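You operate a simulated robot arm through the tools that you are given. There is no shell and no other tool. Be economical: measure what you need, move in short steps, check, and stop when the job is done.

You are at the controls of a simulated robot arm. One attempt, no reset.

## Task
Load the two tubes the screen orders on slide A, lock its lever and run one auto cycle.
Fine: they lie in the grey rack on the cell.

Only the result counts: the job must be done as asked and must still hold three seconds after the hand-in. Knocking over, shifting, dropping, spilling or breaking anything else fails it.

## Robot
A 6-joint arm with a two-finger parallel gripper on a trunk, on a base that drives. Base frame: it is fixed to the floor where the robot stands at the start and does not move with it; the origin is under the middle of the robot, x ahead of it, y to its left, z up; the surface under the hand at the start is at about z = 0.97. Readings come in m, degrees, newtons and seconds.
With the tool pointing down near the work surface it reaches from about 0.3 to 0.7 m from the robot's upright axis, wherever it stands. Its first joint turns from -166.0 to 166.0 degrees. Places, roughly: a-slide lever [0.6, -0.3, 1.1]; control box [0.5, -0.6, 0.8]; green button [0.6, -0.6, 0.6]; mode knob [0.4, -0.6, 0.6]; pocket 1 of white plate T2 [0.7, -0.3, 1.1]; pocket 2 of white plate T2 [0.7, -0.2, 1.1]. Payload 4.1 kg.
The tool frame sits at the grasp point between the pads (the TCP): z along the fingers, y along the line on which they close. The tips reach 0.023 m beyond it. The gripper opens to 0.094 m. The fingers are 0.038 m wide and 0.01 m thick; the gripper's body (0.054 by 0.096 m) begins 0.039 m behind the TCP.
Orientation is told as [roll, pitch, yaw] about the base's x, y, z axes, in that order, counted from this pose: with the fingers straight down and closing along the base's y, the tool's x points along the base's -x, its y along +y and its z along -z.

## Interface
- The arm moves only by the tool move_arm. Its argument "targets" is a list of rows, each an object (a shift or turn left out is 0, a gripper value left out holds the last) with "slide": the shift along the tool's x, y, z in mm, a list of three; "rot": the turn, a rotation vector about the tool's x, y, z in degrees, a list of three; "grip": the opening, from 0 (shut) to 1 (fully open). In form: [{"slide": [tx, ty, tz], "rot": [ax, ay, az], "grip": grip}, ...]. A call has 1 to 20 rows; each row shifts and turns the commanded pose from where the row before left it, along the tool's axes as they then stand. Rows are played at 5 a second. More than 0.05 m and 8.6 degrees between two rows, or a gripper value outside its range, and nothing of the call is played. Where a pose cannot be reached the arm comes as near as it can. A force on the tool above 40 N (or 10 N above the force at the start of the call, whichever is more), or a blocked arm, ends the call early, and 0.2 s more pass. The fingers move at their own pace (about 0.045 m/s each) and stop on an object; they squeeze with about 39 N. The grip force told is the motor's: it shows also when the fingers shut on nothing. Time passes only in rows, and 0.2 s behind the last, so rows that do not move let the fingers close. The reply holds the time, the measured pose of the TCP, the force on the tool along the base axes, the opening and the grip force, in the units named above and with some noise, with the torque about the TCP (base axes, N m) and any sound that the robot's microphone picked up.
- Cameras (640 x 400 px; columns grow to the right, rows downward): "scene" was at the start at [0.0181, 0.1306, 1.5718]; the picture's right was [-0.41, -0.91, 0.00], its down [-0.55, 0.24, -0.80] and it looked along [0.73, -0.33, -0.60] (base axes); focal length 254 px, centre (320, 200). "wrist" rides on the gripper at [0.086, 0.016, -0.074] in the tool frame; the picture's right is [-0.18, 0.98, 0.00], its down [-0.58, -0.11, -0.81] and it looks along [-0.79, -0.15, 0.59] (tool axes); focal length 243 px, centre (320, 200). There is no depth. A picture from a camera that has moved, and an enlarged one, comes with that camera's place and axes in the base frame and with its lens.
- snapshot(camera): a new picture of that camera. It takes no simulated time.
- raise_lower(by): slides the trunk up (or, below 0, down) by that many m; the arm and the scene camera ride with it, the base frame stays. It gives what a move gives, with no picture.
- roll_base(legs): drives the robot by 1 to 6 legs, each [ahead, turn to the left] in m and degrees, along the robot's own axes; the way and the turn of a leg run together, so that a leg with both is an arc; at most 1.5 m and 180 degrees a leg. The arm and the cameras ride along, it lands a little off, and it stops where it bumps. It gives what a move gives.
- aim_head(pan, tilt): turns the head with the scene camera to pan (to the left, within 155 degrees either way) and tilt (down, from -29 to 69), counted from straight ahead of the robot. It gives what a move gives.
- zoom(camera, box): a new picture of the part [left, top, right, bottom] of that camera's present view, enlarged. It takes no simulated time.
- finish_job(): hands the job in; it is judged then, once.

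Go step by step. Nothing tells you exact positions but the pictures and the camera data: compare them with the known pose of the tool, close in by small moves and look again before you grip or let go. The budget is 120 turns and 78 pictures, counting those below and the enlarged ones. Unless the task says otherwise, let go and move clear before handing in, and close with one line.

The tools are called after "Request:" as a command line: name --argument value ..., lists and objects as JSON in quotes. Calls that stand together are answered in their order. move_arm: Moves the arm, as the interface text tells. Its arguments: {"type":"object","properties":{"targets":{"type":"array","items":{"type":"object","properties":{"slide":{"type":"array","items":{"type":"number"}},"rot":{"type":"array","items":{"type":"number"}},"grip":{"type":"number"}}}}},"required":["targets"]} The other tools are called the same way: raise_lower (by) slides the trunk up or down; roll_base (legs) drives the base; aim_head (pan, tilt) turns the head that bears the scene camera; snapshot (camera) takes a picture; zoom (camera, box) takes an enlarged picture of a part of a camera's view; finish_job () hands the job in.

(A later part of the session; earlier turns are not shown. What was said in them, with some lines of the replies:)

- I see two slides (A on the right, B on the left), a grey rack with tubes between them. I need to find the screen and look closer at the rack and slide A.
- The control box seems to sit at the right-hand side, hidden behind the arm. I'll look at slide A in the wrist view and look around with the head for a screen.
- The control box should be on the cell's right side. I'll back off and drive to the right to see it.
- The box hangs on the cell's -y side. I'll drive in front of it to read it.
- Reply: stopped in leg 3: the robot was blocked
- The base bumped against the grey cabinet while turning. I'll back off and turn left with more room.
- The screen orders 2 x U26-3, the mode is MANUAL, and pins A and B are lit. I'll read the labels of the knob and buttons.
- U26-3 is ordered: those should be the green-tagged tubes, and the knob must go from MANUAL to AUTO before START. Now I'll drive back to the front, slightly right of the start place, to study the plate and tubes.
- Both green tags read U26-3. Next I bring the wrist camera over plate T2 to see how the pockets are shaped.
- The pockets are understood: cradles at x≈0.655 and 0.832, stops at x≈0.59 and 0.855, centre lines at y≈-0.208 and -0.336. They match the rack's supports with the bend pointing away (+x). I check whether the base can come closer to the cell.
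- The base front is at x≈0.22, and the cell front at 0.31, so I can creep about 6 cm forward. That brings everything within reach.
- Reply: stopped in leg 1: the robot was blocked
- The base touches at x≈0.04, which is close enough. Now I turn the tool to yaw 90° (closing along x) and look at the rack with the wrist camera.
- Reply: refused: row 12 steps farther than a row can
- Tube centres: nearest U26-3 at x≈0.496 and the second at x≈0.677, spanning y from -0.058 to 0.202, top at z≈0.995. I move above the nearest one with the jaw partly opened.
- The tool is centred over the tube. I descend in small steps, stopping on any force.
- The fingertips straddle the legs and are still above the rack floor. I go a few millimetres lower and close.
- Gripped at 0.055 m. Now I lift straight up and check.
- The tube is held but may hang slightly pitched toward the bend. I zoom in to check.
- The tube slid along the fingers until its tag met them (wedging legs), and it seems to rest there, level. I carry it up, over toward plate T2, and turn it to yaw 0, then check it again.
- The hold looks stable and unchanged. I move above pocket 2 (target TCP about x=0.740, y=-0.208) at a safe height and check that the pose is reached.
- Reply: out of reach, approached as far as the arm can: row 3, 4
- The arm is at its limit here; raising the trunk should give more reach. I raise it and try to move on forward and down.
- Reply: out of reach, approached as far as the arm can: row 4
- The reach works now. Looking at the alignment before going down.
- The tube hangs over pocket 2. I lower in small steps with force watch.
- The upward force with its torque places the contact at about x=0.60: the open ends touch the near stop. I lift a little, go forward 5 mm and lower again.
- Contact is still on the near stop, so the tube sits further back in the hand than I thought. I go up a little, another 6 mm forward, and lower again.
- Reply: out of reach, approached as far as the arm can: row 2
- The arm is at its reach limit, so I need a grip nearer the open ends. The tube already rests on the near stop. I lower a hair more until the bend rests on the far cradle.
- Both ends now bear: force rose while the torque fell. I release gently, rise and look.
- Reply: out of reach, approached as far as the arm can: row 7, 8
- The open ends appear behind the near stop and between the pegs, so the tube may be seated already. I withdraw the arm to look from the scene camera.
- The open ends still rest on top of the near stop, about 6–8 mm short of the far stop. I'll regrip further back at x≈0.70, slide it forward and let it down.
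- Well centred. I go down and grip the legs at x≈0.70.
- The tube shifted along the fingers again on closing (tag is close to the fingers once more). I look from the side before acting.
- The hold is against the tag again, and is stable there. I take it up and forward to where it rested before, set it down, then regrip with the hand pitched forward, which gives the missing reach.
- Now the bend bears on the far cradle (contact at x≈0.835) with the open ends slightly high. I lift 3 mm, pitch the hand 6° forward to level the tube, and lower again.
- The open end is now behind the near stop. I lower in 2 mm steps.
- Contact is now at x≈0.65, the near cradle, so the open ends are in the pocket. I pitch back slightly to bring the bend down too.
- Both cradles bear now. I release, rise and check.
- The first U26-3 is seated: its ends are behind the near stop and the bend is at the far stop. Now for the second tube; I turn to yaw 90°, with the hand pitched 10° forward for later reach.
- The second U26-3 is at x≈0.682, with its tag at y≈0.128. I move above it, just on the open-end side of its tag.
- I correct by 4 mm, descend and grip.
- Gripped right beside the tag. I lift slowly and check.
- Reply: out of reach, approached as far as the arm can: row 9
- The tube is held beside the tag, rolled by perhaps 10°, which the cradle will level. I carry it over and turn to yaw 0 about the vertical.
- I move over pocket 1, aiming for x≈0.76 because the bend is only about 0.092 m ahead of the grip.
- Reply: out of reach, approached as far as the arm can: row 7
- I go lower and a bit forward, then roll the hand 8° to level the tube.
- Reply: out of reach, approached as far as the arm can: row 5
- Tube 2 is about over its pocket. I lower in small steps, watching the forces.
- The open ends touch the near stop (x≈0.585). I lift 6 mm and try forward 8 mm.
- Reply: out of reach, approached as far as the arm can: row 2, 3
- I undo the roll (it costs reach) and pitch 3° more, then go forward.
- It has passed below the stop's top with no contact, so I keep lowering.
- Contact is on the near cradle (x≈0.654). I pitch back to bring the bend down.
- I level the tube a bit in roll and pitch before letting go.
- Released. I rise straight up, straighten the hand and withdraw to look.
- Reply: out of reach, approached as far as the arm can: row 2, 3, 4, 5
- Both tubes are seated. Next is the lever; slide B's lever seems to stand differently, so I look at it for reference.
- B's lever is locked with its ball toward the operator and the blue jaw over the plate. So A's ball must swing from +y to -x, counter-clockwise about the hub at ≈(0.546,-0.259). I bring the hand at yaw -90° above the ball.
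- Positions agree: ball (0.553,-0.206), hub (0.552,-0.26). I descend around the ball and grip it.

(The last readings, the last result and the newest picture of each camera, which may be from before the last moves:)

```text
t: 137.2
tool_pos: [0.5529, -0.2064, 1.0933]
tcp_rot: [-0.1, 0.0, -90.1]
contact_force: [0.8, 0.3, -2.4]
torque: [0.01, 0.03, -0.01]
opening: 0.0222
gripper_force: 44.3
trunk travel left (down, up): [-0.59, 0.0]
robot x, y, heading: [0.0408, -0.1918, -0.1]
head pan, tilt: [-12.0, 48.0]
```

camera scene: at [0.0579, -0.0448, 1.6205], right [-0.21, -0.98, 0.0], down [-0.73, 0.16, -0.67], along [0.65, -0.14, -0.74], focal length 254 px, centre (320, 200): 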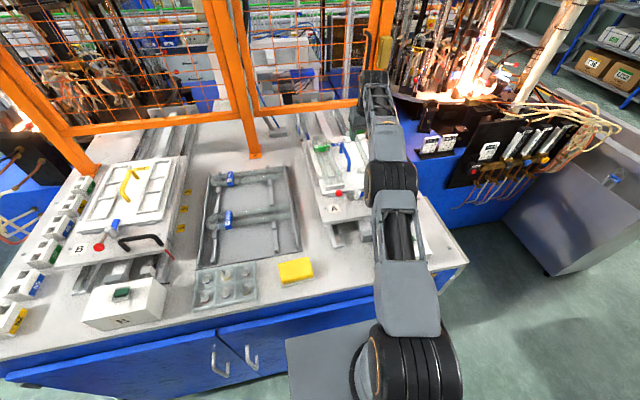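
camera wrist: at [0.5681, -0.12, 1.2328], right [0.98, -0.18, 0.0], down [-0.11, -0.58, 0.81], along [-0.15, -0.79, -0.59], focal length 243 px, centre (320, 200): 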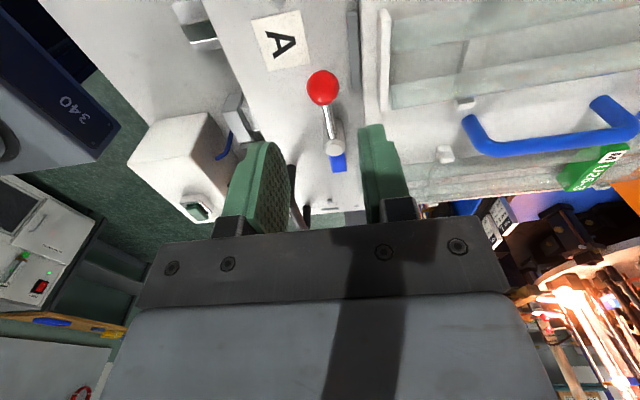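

The ball is gripped (22 mm). I swing it along the arc, first half.

Request:
move_arm --targets '[{"slide": [-0.46, -7.05, 0], "rot": [0, 0, -7.5]}, {"slide": [-0.46, -7.05, 0], "rot": [0, 0, -7.5]}, {"slide": [-0.46, -7.05, 0], "rot": [0, 0, -7.5]}, {"slide": [-0.46, -7.05, 0], "rot": [0, 0, -7.5]}, {"slide": [-0.46, -7.05, 0], "rot": [0, 0, -7.5]}, {"slide": [-0.46, -7.05, 0], "rot": [0, 0, -7.5]}, {}]'

```text
t: 138.8
tool_pos: [0.5143, -0.2253, 1.0934]
tcp_rot: [-0.2, 0.3, -44.9]
contact_force: [-1.7, -5.7, -6.7]
torque: [-0.28, -0.2, -0.23]
opening: 0.0225
gripper_force: 44.9
trunk travel left (down, up): [-0.59, 0.0]
robot x, y, heading: [0.0397, -0.1962, -0.0]
head pan, tilt: [-12.0, 48.0]
```

Request:
move_arm --targets '[{"slide": [-0.46, -7.05, 0], "rot": [0, 0, -7.5]}, {"slide": [-0.46, -7.05, 0], "rot": [0, 0, -7.5]}, {"slide": [-0.46, -7.05, 0], "rot": [0, 0, -7.5]}, {"slide": [-0.46, -7.05, 0], "rot": [0, 0, -7.5]}, {"slide": [-0.46, -7.05, 0], "rot": [0, 0, -7.5]}, {"slide": [-0.46, -7.05, 0], "rot": [0, 0, -7.5]}, {}]'

```text
t: 140.4
tool_pos: [0.4979, -0.2619, 1.0933]
tcp_rot: [0.0, 0.1, 0.1]
contact_force: [-4.8, -6.7, -6.9]
torque: [-0.16, 0.24, -0.36]
opening: 0.0225
gripper_force: 45.1
trunk travel left (down, up): [-0.59, 0.0]
robot x, y, heading: [0.0427, -0.1932, -0.3]
head pan, tilt: [-12.0, 48.0]
```

Request:
move_arm --targets '[{"slide": [-0.15, -4, 0], "rot": [0, 0, -4]}, {}, {}]'

```text
t: 141.2
tool_pos: [0.4989, -0.2656, 1.0927]
tcp_rot: [-0.1, 0.1, 4.1]
contact_force: [-6.9, -2.8, -6.2]
torque: [-0.01, 0.15, -0.17]
opening: 0.0221
gripper_force: 44.8
trunk travel left (down, up): [-0.59, 0.0]
robot x, y, heading: [0.0397, -0.195, 0.1]
head pan, tilt: [-12.0, 48.0]
```

I let go of the ball, rise and look at the lever.

Request:
move_arm --targets '[{"grip": 0.3}, {"grip": 0.4}, {}, {"slide": [0, 0, -25]}, {"slide": [0, 0, -40]}, {"slide": [0, 0, -40]}, {"slide": [20, -10, -40]}, {"slide": [30, -10, -30]}, {"rot": [0, 0, 4]}, {}]'

Request:
zoom --camera "scene" --box '[300, 130, 400, 210]'

```text
t: 143.4
tool_pos: [0.4529, -0.2885, 1.2692]
tcp_rot: [0.0, 0.1, 0.0]
contact_force: [-0.3, -0.2, 0.1]
torque: [0.03, 0.0, 0.0]
opening: 0.0377
gripper_force: 0.1
trunk travel left (down, up): [-0.59, 0.0]
robot x, y, heading: [0.0354, -0.1931, 0.0]
head pan, tilt: [-12.0, 48.0]
```

```text
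5.00 times, centred on (350, 170) of scene
camera zoom: at [0.0574, -0.0448, 1.6205], right [-0.21, -0.98, 0.0], down [-0.73, 0.15, -0.67], along [0.65, -0.14, -0.74], focal length 1272 px, centre (170, 350)
```

zoom: 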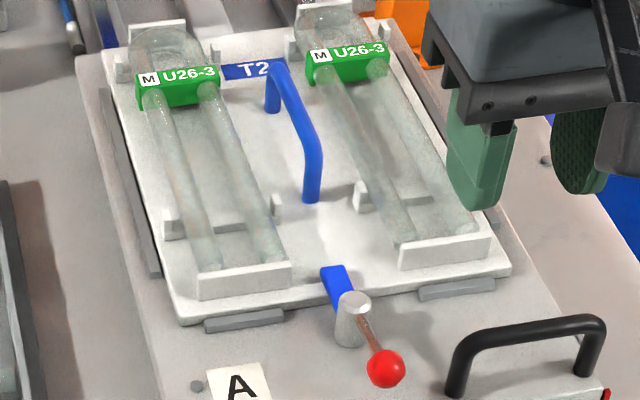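

The lever is locked: the blue jaw lies over the plate, as on B. Now I fold the arm in and drive round to the control box.

Request:
move_arm --targets '[{"slide": [30, 10, -20]}, {"slide": [30, 10, -20]}, {"slide": [30, 10, -20]}, {"slide": [25, 10, -10]}, {}]'

Request:
roll_base --legs '[[-0.35, 0], [0, -90], [1.05, 0], [0, 90], [0.7, 0], [0, 90]]'

```text
t: 144.6
tool_pos: [0.3372, -0.2469, 1.3384]
tcp_rot: [-0.1, 0.2, 0.0]
contact_force: [0.1, -1.4, 0.2]
torque: [0.01, 0.01, 0.02]
opening: 0.0376
gripper_force: 0.1
trunk travel left (down, up): [-0.59, 0.0]
robot x, y, heading: [0.0433, -0.1943, -0.3]
head pan, tilt: [-12.0, 48.0]
```

```text
t: 166.8
tool_pos: [0.465, -0.9172, 1.3386]
tcp_rot: [-0.1, 0.0, 91.5]
contact_force: [-0.7, 0.0, -0.3]
torque: [0.03, 0.0, -0.04]
opening: 0.0375
gripper_force: 0.0
trunk travel left (down, up): [-0.59, 0.0]
robot x, y, heading: [0.4221, -1.2123, 91.3]
head pan, tilt: [-12.0, 48.0]
```

I stand in front of the box. I lower the trunk and aim the head at the panel.

Request:
raise_lower --by -0.45

Request:
aim_head --pan -25 --tilt 40

Request:
snapshot --camera "scene"

```text
refused: -0.45 is not a number from -0.4 to 0.4
```

```text
t: 167.5
tool_pos: [0.4654, -0.9165, 1.3384]
tcp_rot: [-0.1, 0.2, 91.3]
contact_force: [-1.2, -0.2, 1.0]
torque: [-0.05, 0.01, 0.0]
opening: 0.0374
gripper_force: 0.2
trunk travel left (down, up): [-0.59, 0.0]
robot x, y, heading: [0.422, -1.2144, 91.3]
head pan, tilt: [-25.0, 40.0]
```

```text
7 pictures are left
camera scene: at [0.288, -1.1999, 1.6319], right [0.92, -0.4, 0.0], down [-0.26, -0.59, -0.77], along [0.31, 0.7, -0.64], focal length 254 px, centre (320, 200)
```

scene: 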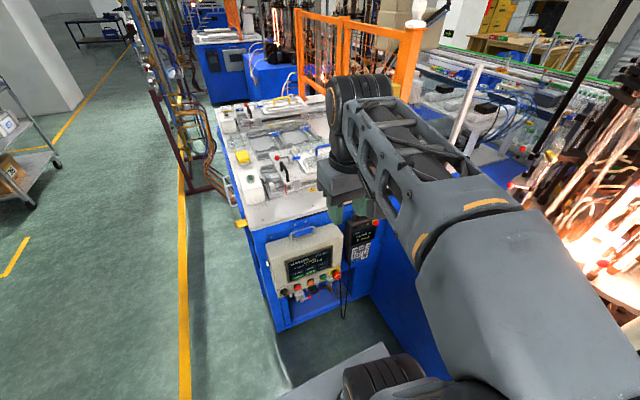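

Request:
zoom --camera "scene" --box '[268, 235, 352, 307]'

```text
5.56 times, centred on (310, 271) of scene
camera zoom: at [0.288, -1.1999, 1.6319], right [0.92, -0.4, 0.0], down [-0.26, -0.59, -0.77], along [0.31, 0.7, -0.64], focal length 1414 px, centre (376, -194)
```

zoom: 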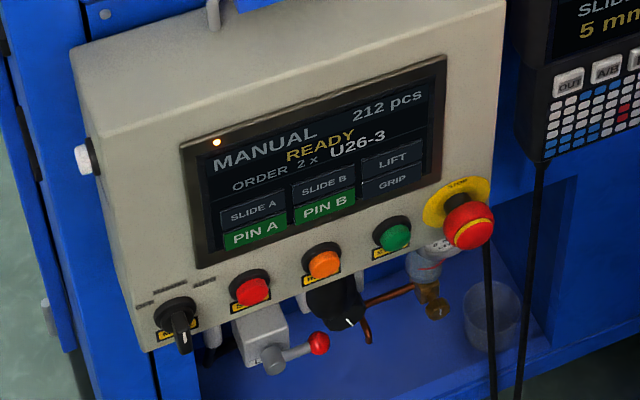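

The screen still says READY/MANUAL. I locate the START button at ≈(0.560,-0.622,0.647) and the knob at ≈(0.379,-0.63,0.65). I lower the trunk and turn the tool to point at the panel.

Request:
raise_lower --by -0.4

Request:
move_arm --targets '[{"rot": [0, 0, 1.4]}, {"slide": [-36, 14, 0]}, {"slide": [-36, 14, 0]}, {"slide": [-36, 14, 0]}, {"slide": [-36, 14, 0]}, {"slide": [-33, 14, 0]}, {}, {"rot": [0, -8.2, 0]}, {"rot": [0, -8.2, 0]}, {"rot": [0, -8.2, 0]}, {"rot": [0, -8.2, 0]}, {"rot": [0, -8.2, 0]}, {"rot": [0, -8.2, 0]}, {"rot": [0, -8.2, 0]}, {"rot": [0, -8.2, 0]}, {"rot": [0, -8.2, 0]}, {"rot": [0, -8.2, 0]}, {"rot": [0, -8.0, 0]}, {}]'

```text
t: 171.3
tool_pos: [0.4658, -0.9168, 0.9388]
tcp_rot: [-0.1, 0.1, 91.4]
contact_force: [0.0, -0.7, 0.5]
torque: [-0.01, 0.02, 0.0]
opening: 0.0376
gripper_force: 0.1
trunk travel left (down, up): [-0.19, 0.4]
robot x, y, heading: [0.4162, -1.2131, 91.4]
head pan, tilt: [-25.0, 40.0]
```

```text
t: 175.3
tool_pos: [0.4041, -0.7398, 0.9362]
tcp_rot: [-6.2, -79.5, 92.8]
contact_force: [-1.3, 0.2, 0.5]
torque: [-0.02, 0.05, 0.02]
opening: 0.0374
gripper_force: 0.0
out of reach, approached as far as the arm can: row 16, 17, 18
trunk travel left (down, up): [-0.19, 0.4]
robot x, y, heading: [0.4168, -1.2128, 91.6]
head pan, tilt: [-25.0, 40.0]
```

Request:
raise_lower --by -0.15

Request:
move_arm --targets '[{"slide": [40, 0, 0]}, {"slide": [40, 0, 0]}, {"slide": [30, 0, 0]}, {"rot": [0, -5, 0]}, {"rot": [0, -5, 0]}, {}]'

```text
t: 177.1
tool_pos: [0.4038, -0.7411, 0.785]
tcp_rot: [-6.2, -79.4, 93.0]
contact_force: [-0.2, 0.0, 0.1]
torque: [-0.04, 0.05, -0.02]
opening: 0.0375
gripper_force: 0.1
trunk travel left (down, up): [-0.04, 0.55]
robot x, y, heading: [0.4202, -1.2144, 91.4]
head pan, tilt: [-25.0, 40.0]
```

```text
t: 178.5
tool_pos: [0.3921, -0.7361, 0.6915]
tcp_rot: [-67.8, -88.9, 154.1]
contact_force: [-0.5, -0.5, 0.4]
torque: [0.04, 0.01, -0.04]
opening: 0.0374
gripper_force: 0.1
out of reach, approached as far as the arm can: row 3, 4, 5
trunk travel left (down, up): [-0.04, 0.55]
robot x, y, heading: [0.4208, -1.2169, 91.2]
head pan, tilt: [-25.0, 40.0]
```

The arm is folded too tightly here. I back the base off 0.13 m to give it room, then correct the tool's direction.

Request:
roll_base --legs '[[-0.13, 0]]'

Request:
move_arm --targets '[{"slide": [0, 0, 40]}, {"slide": [0, 0, 40]}, {"slide": [0, 0, 20]}, {"rot": [-3.7, 0, 0]}, {"slide": [15, 0, 0]}, {"slide": [15, 0, 0]}, {}]'

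```text
t: 179.8
tool_pos: [0.3969, -0.8676, 0.6915]
tcp_rot: [-66.4, -88.7, 152.7]
contact_force: [0.5, -0.5, 0.1]
torque: [-0.02, -0.01, -0.01]
opening: 0.0377
gripper_force: 0.2
trunk travel left (down, up): [-0.04, 0.55]
robot x, y, heading: [0.4268, -1.3468, 91.4]
head pan, tilt: [-25.0, 40.0]
```

```text
t: 181.4
tool_pos: [0.3857, -0.7707, 0.6634]
tcp_rot: [-59.3, -88.7, 144.9]
contact_force: [0.4, 0.5, 0.4]
torque: [-0.01, 0.02, -0.01]
opening: 0.0372
gripper_force: 0.0
out of reach, approached as far as the arm can: row 1, 2, 4
trunk travel left (down, up): [-0.04, 0.55]
robot x, y, heading: [0.4245, -1.3443, 91.4]
head pan, tilt: [-25.0, 40.0]
```

Request:
snapshot --camera "wrist"

```text
5 pictures are left
camera wrist: at [0.3666, -0.8442, 0.5771], right [-0.98, 0.08, 0.16], down [0.03, -0.8, 0.59], along [0.18, 0.59, 0.79], focal length 243 px, centre (320, 200)
```

wrist: 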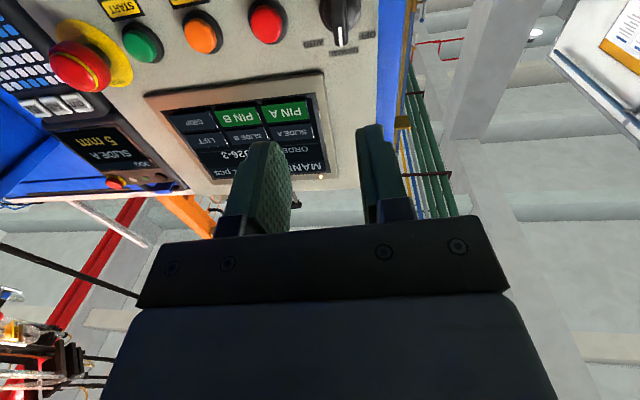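

Request:
zoom --camera "wrist" --box '[290, 0, 390, 65]'

```text
6.15 times, centred on (340, 32) of wrist
camera zoom: at [0.3666, -0.8442, 0.5771], right [-0.98, 0.08, 0.16], down [0.03, -0.8, 0.59], along [0.18, 0.59, 0.79], focal length 1493 px, centre (197, 1231)
```

zoom: 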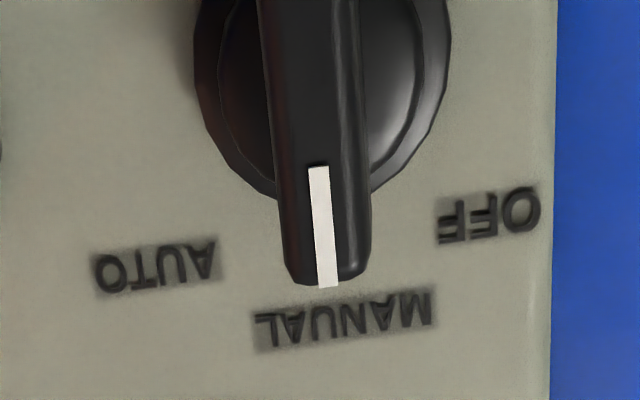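

The knob points to MANUAL; AUTO lies clockwise, toward +x. The knob's bar is at about x=0.381, z=0.645. I approach with the jaw around it.

Request:
move_arm --targets '[{"slide": [15, 14, 20]}, {"slide": [0, 0, 40]}, {"slide": [0, 0, 20]}, {}, {}]'

```text
t: 182.6
tool_pos: [0.3807, -0.6879, 0.6469]
tcp_rot: [-59.8, -88.7, 145.3]
contact_force: [0.1, -0.3, -0.3]
torque: [0.04, 0.03, 0.01]
opening: 0.0376
gripper_force: 0.1
trunk travel left (down, up): [-0.04, 0.55]
robot x, y, heading: [0.4255, -1.3453, 91.7]
head pan, tilt: [-25.0, 40.0]
```

Request:
move_arm --targets '[{"slide": [0, 2, 15]}, {"slide": [0, 2, 15]}, {"slide": [0, 0, 10]}, {"slide": [0, 0, 5]}, {}, {"grip": 0.25}, {"grip": 0.15}, {"grip": 0.08}, {}, {}]'

```text
t: 184.8
tool_pos: [0.3791, -0.6434, 0.6461]
tcp_rot: [-61.4, -88.6, 147.2]
contact_force: [-3.4, 2.3, 0.3]
torque: [0.02, 0.04, 0.85]
opening: 0.0117
gripper_force: 44.9
trunk travel left (down, up): [-0.04, 0.55]
robot x, y, heading: [0.4202, -1.3436, 91.2]
head pan, tilt: [-25.0, 40.0]
```

The knob's bar is gripped (11.7 mm). I turn it clockwise.

Request:
move_arm --targets '[{"rot": [0, 0, 7.5]}, {"rot": [0, 0, 7.5]}, {"rot": [0, 0, 7.5]}, {"rot": [0, 0, 7.5]}, {"rot": [0, 0, 7.5]}, {"rot": [0, 0, 7.5]}, {}]'

```text
t: 185.2
tool_pos: [0.38, -0.6421, 0.6478]
tcp_rot: [68.7, -85.7, 16.9]
contact_force: [1.3, -17.5, 2.3]
torque: [0.52, -0.1, 0.86]
opening: 0.0118
gripper_force: 45.5
out of reach, approached as far as the arm can: row 1, 2
trunk travel left (down, up): [-0.04, 0.55]
robot x, y, heading: [0.4227, -1.3452, 91.5]
head pan, tilt: [-25.0, 40.0]
stopped in row 2: the force on the tool passed its limit at 75 N (the readings are from after the stop); the commanded pose is now the measured one
```

The turn is out of reach in this posture and built up force. I let go and back off; instead I'll push the bar's upper half sideways with the closed fingers.

Request:
move_arm --targets '[{"grip": 0.25}, {"grip": 0.4}, {}, {}, {"slide": [0, 0, -20]}, {"slide": [0, 0, -30]}, {}]'

```text
t: 186.8
tool_pos: [0.3738, -0.6918, 0.648]
tcp_rot: [67.1, -85.6, 18.4]
contact_force: [-0.1, 0.2, -0.1]
torque: [-0.02, 0.01, -0.02]
opening: 0.0378
gripper_force: 0.0
trunk travel left (down, up): [-0.04, 0.55]
robot x, y, heading: [0.425, -1.3411, 91.6]
head pan, tilt: [-25.0, 40.0]
```

Request:
move_arm --targets '[{"slide": [-24.8, 15, -9.8], "grip": 0.0}, {}, {}, {}, {"slide": [0, 1.3, 18]}, {"slide": [0, 1.3, 18]}, {"slide": [0, 1.3, 18]}, {}]'

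```text
t: 188.6
tool_pos: [0.3619, -0.6452, 0.6717]
tcp_rot: [67.5, -85.6, 18.2]
contact_force: [-0.4, -0.2, 0.3]
torque: [0.01, -0.02, 0.01]
opening: 0.0001
gripper_force: 38.7
trunk travel left (down, up): [-0.04, 0.55]
robot x, y, heading: [0.4256, -1.342, 91.3]
head pan, tilt: [-25.0, 40.0]
```

I push the bar's upper part toward AUTO in small steps.

Request:
move_arm --targets '[{"slide": [0, -3, 0]}, {"slide": [0, -2, 0]}, {"slide": [0, -2, 0]}, {"slide": [0, -2, 0]}, {"slide": [0, -2, 0]}, {}]'

```text
t: 190.0
tool_pos: [0.3732, -0.6447, 0.6714]
tcp_rot: [67.2, -85.6, 18.5]
contact_force: [-1.8, -1.2, -0.6]
torque: [0.01, 0.06, 0.02]
opening: 0.0
gripper_force: 39.0
trunk travel left (down, up): [-0.04, 0.55]
robot x, y, heading: [0.4257, -1.343, 91.2]
head pan, tilt: [-25.0, 40.0]
```

Request:
move_arm --targets '[{"slide": [0, -2, 0]}, {"slide": [0, -2, 0]}, {"slide": [0, -2, 0]}, {}]'

Request:
snapshot --camera "wrist"

```text
t: 191.0
tool_pos: [0.3749, -0.6452, 0.6714]
tcp_rot: [67.4, -85.7, 18.7]
contact_force: [-33.1, 6.0, 2.6]
torque: [0.21, 0.63, 0.79]
opening: 0.0001
gripper_force: 39.0
trunk travel left (down, up): [-0.04, 0.55]
robot x, y, heading: [0.4198, -1.3474, 91.8]
head pan, tilt: [-25.0, 40.0]
```

```text
3 pictures are left
camera wrist: at [0.3464, -0.7216, 0.588], right [-0.97, 0.07, 0.25], down [0.09, -0.8, 0.6], along [0.24, 0.6, 0.76], focal length 243 px, centre (320, 200)
```

wrist: 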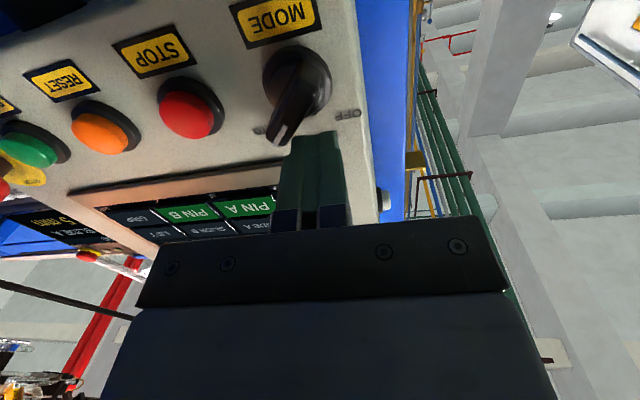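

The bar has swung toward AUTO and come up against its stop (33 N). I back off and re-aim the head to read the screen.

Request:
move_arm --targets '[{"slide": [0, 4, 0]}, {"slide": [0, 2, -20]}, {"slide": [0, 0, -30]}, {"slide": [0, 0, -30]}, {"slide": [0, -40, 0]}, {"slide": [0, -40, 0]}, {"slide": [0, -40, 0]}, {"slide": [0, -40, 0]}, {"slide": [0, -30, 0]}, {}]'

Request:
aim_head --pan -13 --tilt 28

Request:
snapshot --camera "scene"

```text
t: 193.2
tool_pos: [0.4053, -0.7333, 0.6931]
tcp_rot: [63.8, -85.5, 20.2]
contact_force: [0.2, 0.3, 0.2]
torque: [-0.02, 0.0, 0.01]
opening: 0.0
gripper_force: 38.8
out of reach, approached as far as the arm can: row 5, 6, 7, 8, 9
trunk travel left (down, up): [-0.04, 0.55]
robot x, y, heading: [0.4249, -1.3422, 91.2]
head pan, tilt: [-25.0, 40.0]
```

```text
t: 193.9
tool_pos: [0.4062, -0.7354, 0.6934]
tcp_rot: [63.9, -85.5, 20.2]
contact_force: [0.2, -0.6, 0.5]
torque: [-0.01, 0.01, -0.02]
opening: 0.0
gripper_force: 39.5
trunk travel left (down, up): [-0.04, 0.55]
robot x, y, heading: [0.4214, -1.3485, 91.1]
head pan, tilt: [-13.0, 28.0]
```

```text
2 pictures are left
camera scene: at [0.2754, -1.3197, 1.1004], right [0.98, -0.2, 0.0], down [-0.1, -0.46, -0.88], along [0.18, 0.86, -0.47], focal length 254 px, centre (320, 200)
```

scene: 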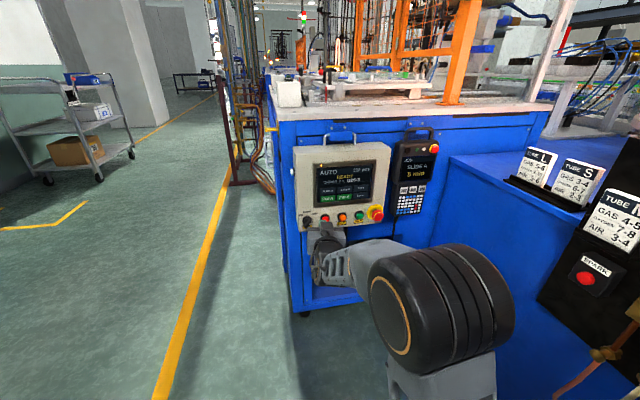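

The screen shows AUTO and READY. The START button is confirmed at ≈(0.559,-0.622,0.645). I turn the base slightly right so the fingers line up with it.

Request:
roll_base --legs '[[0, -11.5]]'

```text
t: 195.1
tool_pos: [0.5263, -0.7427, 0.6941]
tcp_rot: [63.9, -85.5, 8.8]
contact_force: [0.2, -0.1, 0.3]
torque: [0.01, -0.02, -0.03]
opening: 0.0
gripper_force: 39.1
trunk travel left (down, up): [-0.04, 0.55]
robot x, y, heading: [0.4206, -1.3483, 79.9]
head pan, tilt: [-13.0, 28.0]
```

I lower and approach to just before the button.

Request:
move_arm --targets '[{"slide": [22, 0, 20]}, {"slide": [22, -5, 25]}, {"slide": [0, 0, 30]}, {"slide": [0, 0, 12]}, {}]'

```text
t: 196.3
tool_pos: [0.5441, -0.6571, 0.651]
tcp_rot: [63.6, -85.3, 8.7]
contact_force: [-0.4, 0.1, -0.5]
torque: [-0.03, -0.02, 0.03]
opening: 0.0
gripper_force: 39.1
out of reach, approached as far as the arm can: row 2
trunk travel left (down, up): [-0.04, 0.55]
robot x, y, heading: [0.4227, -1.3439, 80.0]
head pan, tilt: [-13.0, 28.0]
```

I'm about 8 mm short in x; I back off a little and turn the base by a further degree.

Request:
move_arm --targets '[{"slide": [0, 0, -10]}, {}]'

Request:
roll_base --legs '[[0, -1.0]]'

```text
t: 196.9
tool_pos: [0.5405, -0.6685, 0.6517]
tcp_rot: [62.5, -85.4, 9.8]
contact_force: [0.2, 0.0, 0.3]
torque: [0.01, -0.01, -0.02]
opening: 0.0
gripper_force: 39.3
trunk travel left (down, up): [-0.04, 0.55]
robot x, y, heading: [0.423, -1.3454, 80.0]
head pan, tilt: [-13.0, 28.0]
```

```text
t: 197.6
tool_pos: [0.5527, -0.6694, 0.6502]
tcp_rot: [62.4, -85.4, 8.8]
contact_force: [-0.3, 0.3, 0.0]
torque: [0.0, -0.01, 0.04]
opening: 0.0
gripper_force: 38.6
trunk travel left (down, up): [-0.04, 0.55]
robot x, y, heading: [0.4238, -1.3422, 79.0]
head pan, tilt: [-13.0, 28.0]
```

Now the leading fingertip lines up with the button. I press it in small steps.

Request:
move_arm --targets '[{"slide": [0, 0, 12]}, {"slide": [0, 0, 6]}, {"slide": [0, 0, 4]}, {"slide": [0, 0, 3]}, {"slide": [0, 0, 3]}, {}]'

```text
t: 199.0
tool_pos: [0.5615, -0.6438, 0.6496]
tcp_rot: [62.5, -85.4, 8.7]
contact_force: [-2.1, -2.0, 0.4]
torque: [-0.02, 0.02, 0.07]
opening: 0.0
gripper_force: 39.4
trunk travel left (down, up): [-0.04, 0.55]
robot x, y, heading: [0.4236, -1.343, 79.1]
head pan, tilt: [-13.0, 28.0]
heard: click
```

A click: START has been pressed. I retreat and let the cycle run, then look.

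Request:
move_arm --targets '[{"slide": [0, 0, -20]}, {"slide": [0, 0, -30]}, {"slide": [0, 0, -30]}, {}, {}, {}, {}, {}, {}, {}, {}, {}, {}, {}, {}, {}, {}, {}]'

Request:
zoom --camera "scene" --box '[240, 60, 460, 240]'

```text
t: 202.8
tool_pos: [0.5366, -0.7179, 0.6527]
tcp_rot: [60.8, -85.7, 10.2]
contact_force: [-0.3, 0.7, -0.1]
torque: [0.01, 0.0, 0.04]
opening: 0.0
gripper_force: 38.8
trunk travel left (down, up): [-0.04, 0.55]
robot x, y, heading: [0.423, -1.3464, 78.6]
head pan, tilt: [-13.0, 28.0]
```

```text
2.22 times, centred on (350, 150) of scene
camera zoom: at [0.2842, -1.2886, 1.1005], right [0.91, -0.41, 0.0], down [-0.19, -0.43, -0.88], along [0.36, 0.81, -0.47], focal length 565 px, centre (253, 311)
```

zoom: 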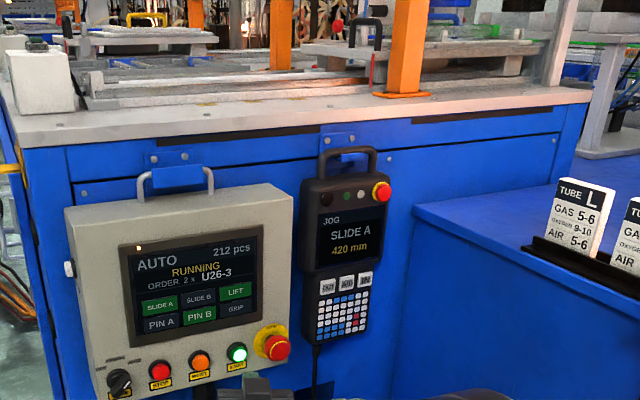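

The cycle is RUNNING with slide A at 420 mm. I wait for it to finish.

Request:
move_arm --targets '[{"slide": [0, 0, -10]}, {}, {}, {}, {}, {}, {}, {}, {}, {}, {}, {}, {}, {}, {}, {}, {}, {}, {}, {}]'

Request:
move_arm --targets '[{}, {}, {}, {}, {}, {}, {}, {}, {}, {}, {}, {}, {}, {}, {}, {}, {}, {}, {}, {}]'

Request:
move_arm --targets '[{}, {}, {}, {}, {}, {}, {}, {}, {}, {}, {}, {}, {}, {}, {}, {}, {}, {}, {}, {}]'

Request:
move_arm --targets '[{}, {}, {}, {}, {}, {}, {}, {}, {}, {}, {}, {}, {}, {}, {}, {}, {}, {}, {}, {}]'

Request:
move_arm --targets '[{}, {}, {}, {}, {}, {}, {}, {}, {}, {}, {}, {}, {}, {}, {}, {}, {}, {}, {}, {}]'

```text
t: 207.0
tool_pos: [0.5335, -0.7305, 0.6541]
tcp_rot: [60.8, -85.6, 10.2]
contact_force: [-0.9, -0.4, -0.1]
torque: [-0.02, -0.02, -0.02]
opening: 0.0
gripper_force: 39.0
trunk travel left (down, up): [-0.04, 0.55]
robot x, y, heading: [0.4225, -1.3416, 79.0]
head pan, tilt: [-13.0, 28.0]
```

```text
t: 211.2
tool_pos: [0.5326, -0.7301, 0.6539]
tcp_rot: [60.8, -85.6, 10.2]
contact_force: [0.1, 0.0, -0.3]
torque: [-0.01, 0.01, -0.03]
opening: 0.0
gripper_force: 39.4
trunk travel left (down, up): [-0.04, 0.55]
robot x, y, heading: [0.4193, -1.3473, 78.9]
head pan, tilt: [-13.0, 28.0]
```

```text
t: 215.4
tool_pos: [0.5326, -0.729, 0.6523]
tcp_rot: [60.8, -85.7, 10.2]
contact_force: [-0.2, -0.6, 0.0]
torque: [-0.04, 0.02, 0.0]
opening: 0.0
gripper_force: 39.2
trunk travel left (down, up): [-0.04, 0.55]
robot x, y, heading: [0.4247, -1.3447, 78.7]
head pan, tilt: [-13.0, 28.0]
```

```text
t: 219.6
tool_pos: [0.5327, -0.7282, 0.6536]
tcp_rot: [60.8, -85.6, 10.3]
contact_force: [0.5, 0.8, -0.1]
torque: [0.05, 0.04, -0.02]
opening: 0.0001
gripper_force: 38.8
trunk travel left (down, up): [-0.04, 0.55]
robot x, y, heading: [0.4284, -1.3384, 79.0]
head pan, tilt: [-13.0, 28.0]
```

```text
t: 223.8
tool_pos: [0.532, -0.7291, 0.6528]
tcp_rot: [60.8, -85.6, 10.1]
contact_force: [0.1, 0.0, -0.1]
torque: [-0.04, 0.03, -0.01]
opening: 0.0
gripper_force: 39.6
trunk travel left (down, up): [-0.04, 0.55]
robot x, y, heading: [0.425, -1.3464, 78.7]
head pan, tilt: [-13.0, 28.0]
```

Request:
move_arm --targets '[{}, {}, {}, {}, {}, {}, {}, {}, {}, {}, {}, {}, {}, {}, {}, {}, {}, {}, {}, {}]'

Request:
move_arm --targets '[{}, {}, {}, {}, {}, {}, {}, {}, {}, {}, {}, {}, {}, {}, {}, {}, {}, {}, {}, {}]'

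Request:
move_arm --targets '[{}, {}, {}, {}, {}, {}, {}, {}, {}, {}, {}, {}, {}, {}, {}, {}, {}, {}, {}, {}]'

Request:
move_arm --targets '[{}, {}, {}, {}, {}, {}, {}, {}, {}, {}, {}, {}, {}, {}, {}, {}, {}, {}, {}, {}]'

Request:
zoom --camera "scene" --box '[240, 60, 460, 240]'

```text
t: 228.0
tool_pos: [0.5325, -0.7292, 0.6544]
tcp_rot: [60.9, -85.6, 10.2]
contact_force: [0.0, 0.8, 0.0]
torque: [0.0, -0.03, 0.0]
opening: 0.0
gripper_force: 38.4
trunk travel left (down, up): [-0.04, 0.55]
robot x, y, heading: [0.4211, -1.3433, 78.8]
head pan, tilt: [-13.0, 28.0]
```

```text
t: 232.2
tool_pos: [0.533, -0.7298, 0.6538]
tcp_rot: [60.8, -85.6, 10.1]
contact_force: [-0.7, 0.3, 0.4]
torque: [-0.01, 0.0, -0.02]
opening: 0.0
gripper_force: 39.2
trunk travel left (down, up): [-0.04, 0.55]
robot x, y, heading: [0.4249, -1.3441, 79.0]
head pan, tilt: [-13.0, 28.0]
```

```text
t: 236.4
tool_pos: [0.5323, -0.7285, 0.6524]
tcp_rot: [60.8, -85.6, 10.2]
contact_force: [-0.7, 0.2, 0.2]
torque: [0.0, -0.01, 0.04]
opening: 0.0
gripper_force: 38.9
trunk travel left (down, up): [-0.04, 0.55]
robot x, y, heading: [0.4239, -1.3469, 79.0]
head pan, tilt: [-13.0, 28.0]
```

```text
t: 240.6
tool_pos: [0.5325, -0.7288, 0.654]
tcp_rot: [60.8, -85.5, 10.3]
contact_force: [0.1, 0.7, 0.3]
torque: [-0.05, -0.04, -0.01]
opening: 0.0
gripper_force: 39.3
trunk travel left (down, up): [-0.04, 0.55]
robot x, y, heading: [0.4263, -1.3494, 78.9]
head pan, tilt: [-13.0, 28.0]
```

```text
2.22 times, centred on (350, 150) of scene
camera zoom: at [0.2842, -1.2886, 1.1005], right [0.91, -0.41, 0.0], down [-0.19, -0.43, -0.88], along [0.36, 0.81, -0.47], focal length 565 px, centre (253, 311)
```

zoom: 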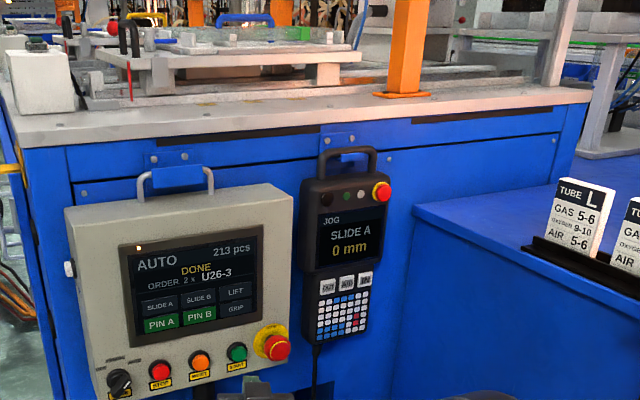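

The screen reads DONE, the count went from 212 to 213 pcs, slide A is back at 0 mm, and the hand is clear. I hand in.

Request:
finish_job

```text
The job is handed in.
```

I loaded the two U26-3 tubes the screen ordered onto slide A, locked its lever and ran one auto cycle. The screen ended on DONE, the count went from 212 to 213 pcs, and slide A is back at 0 mm.
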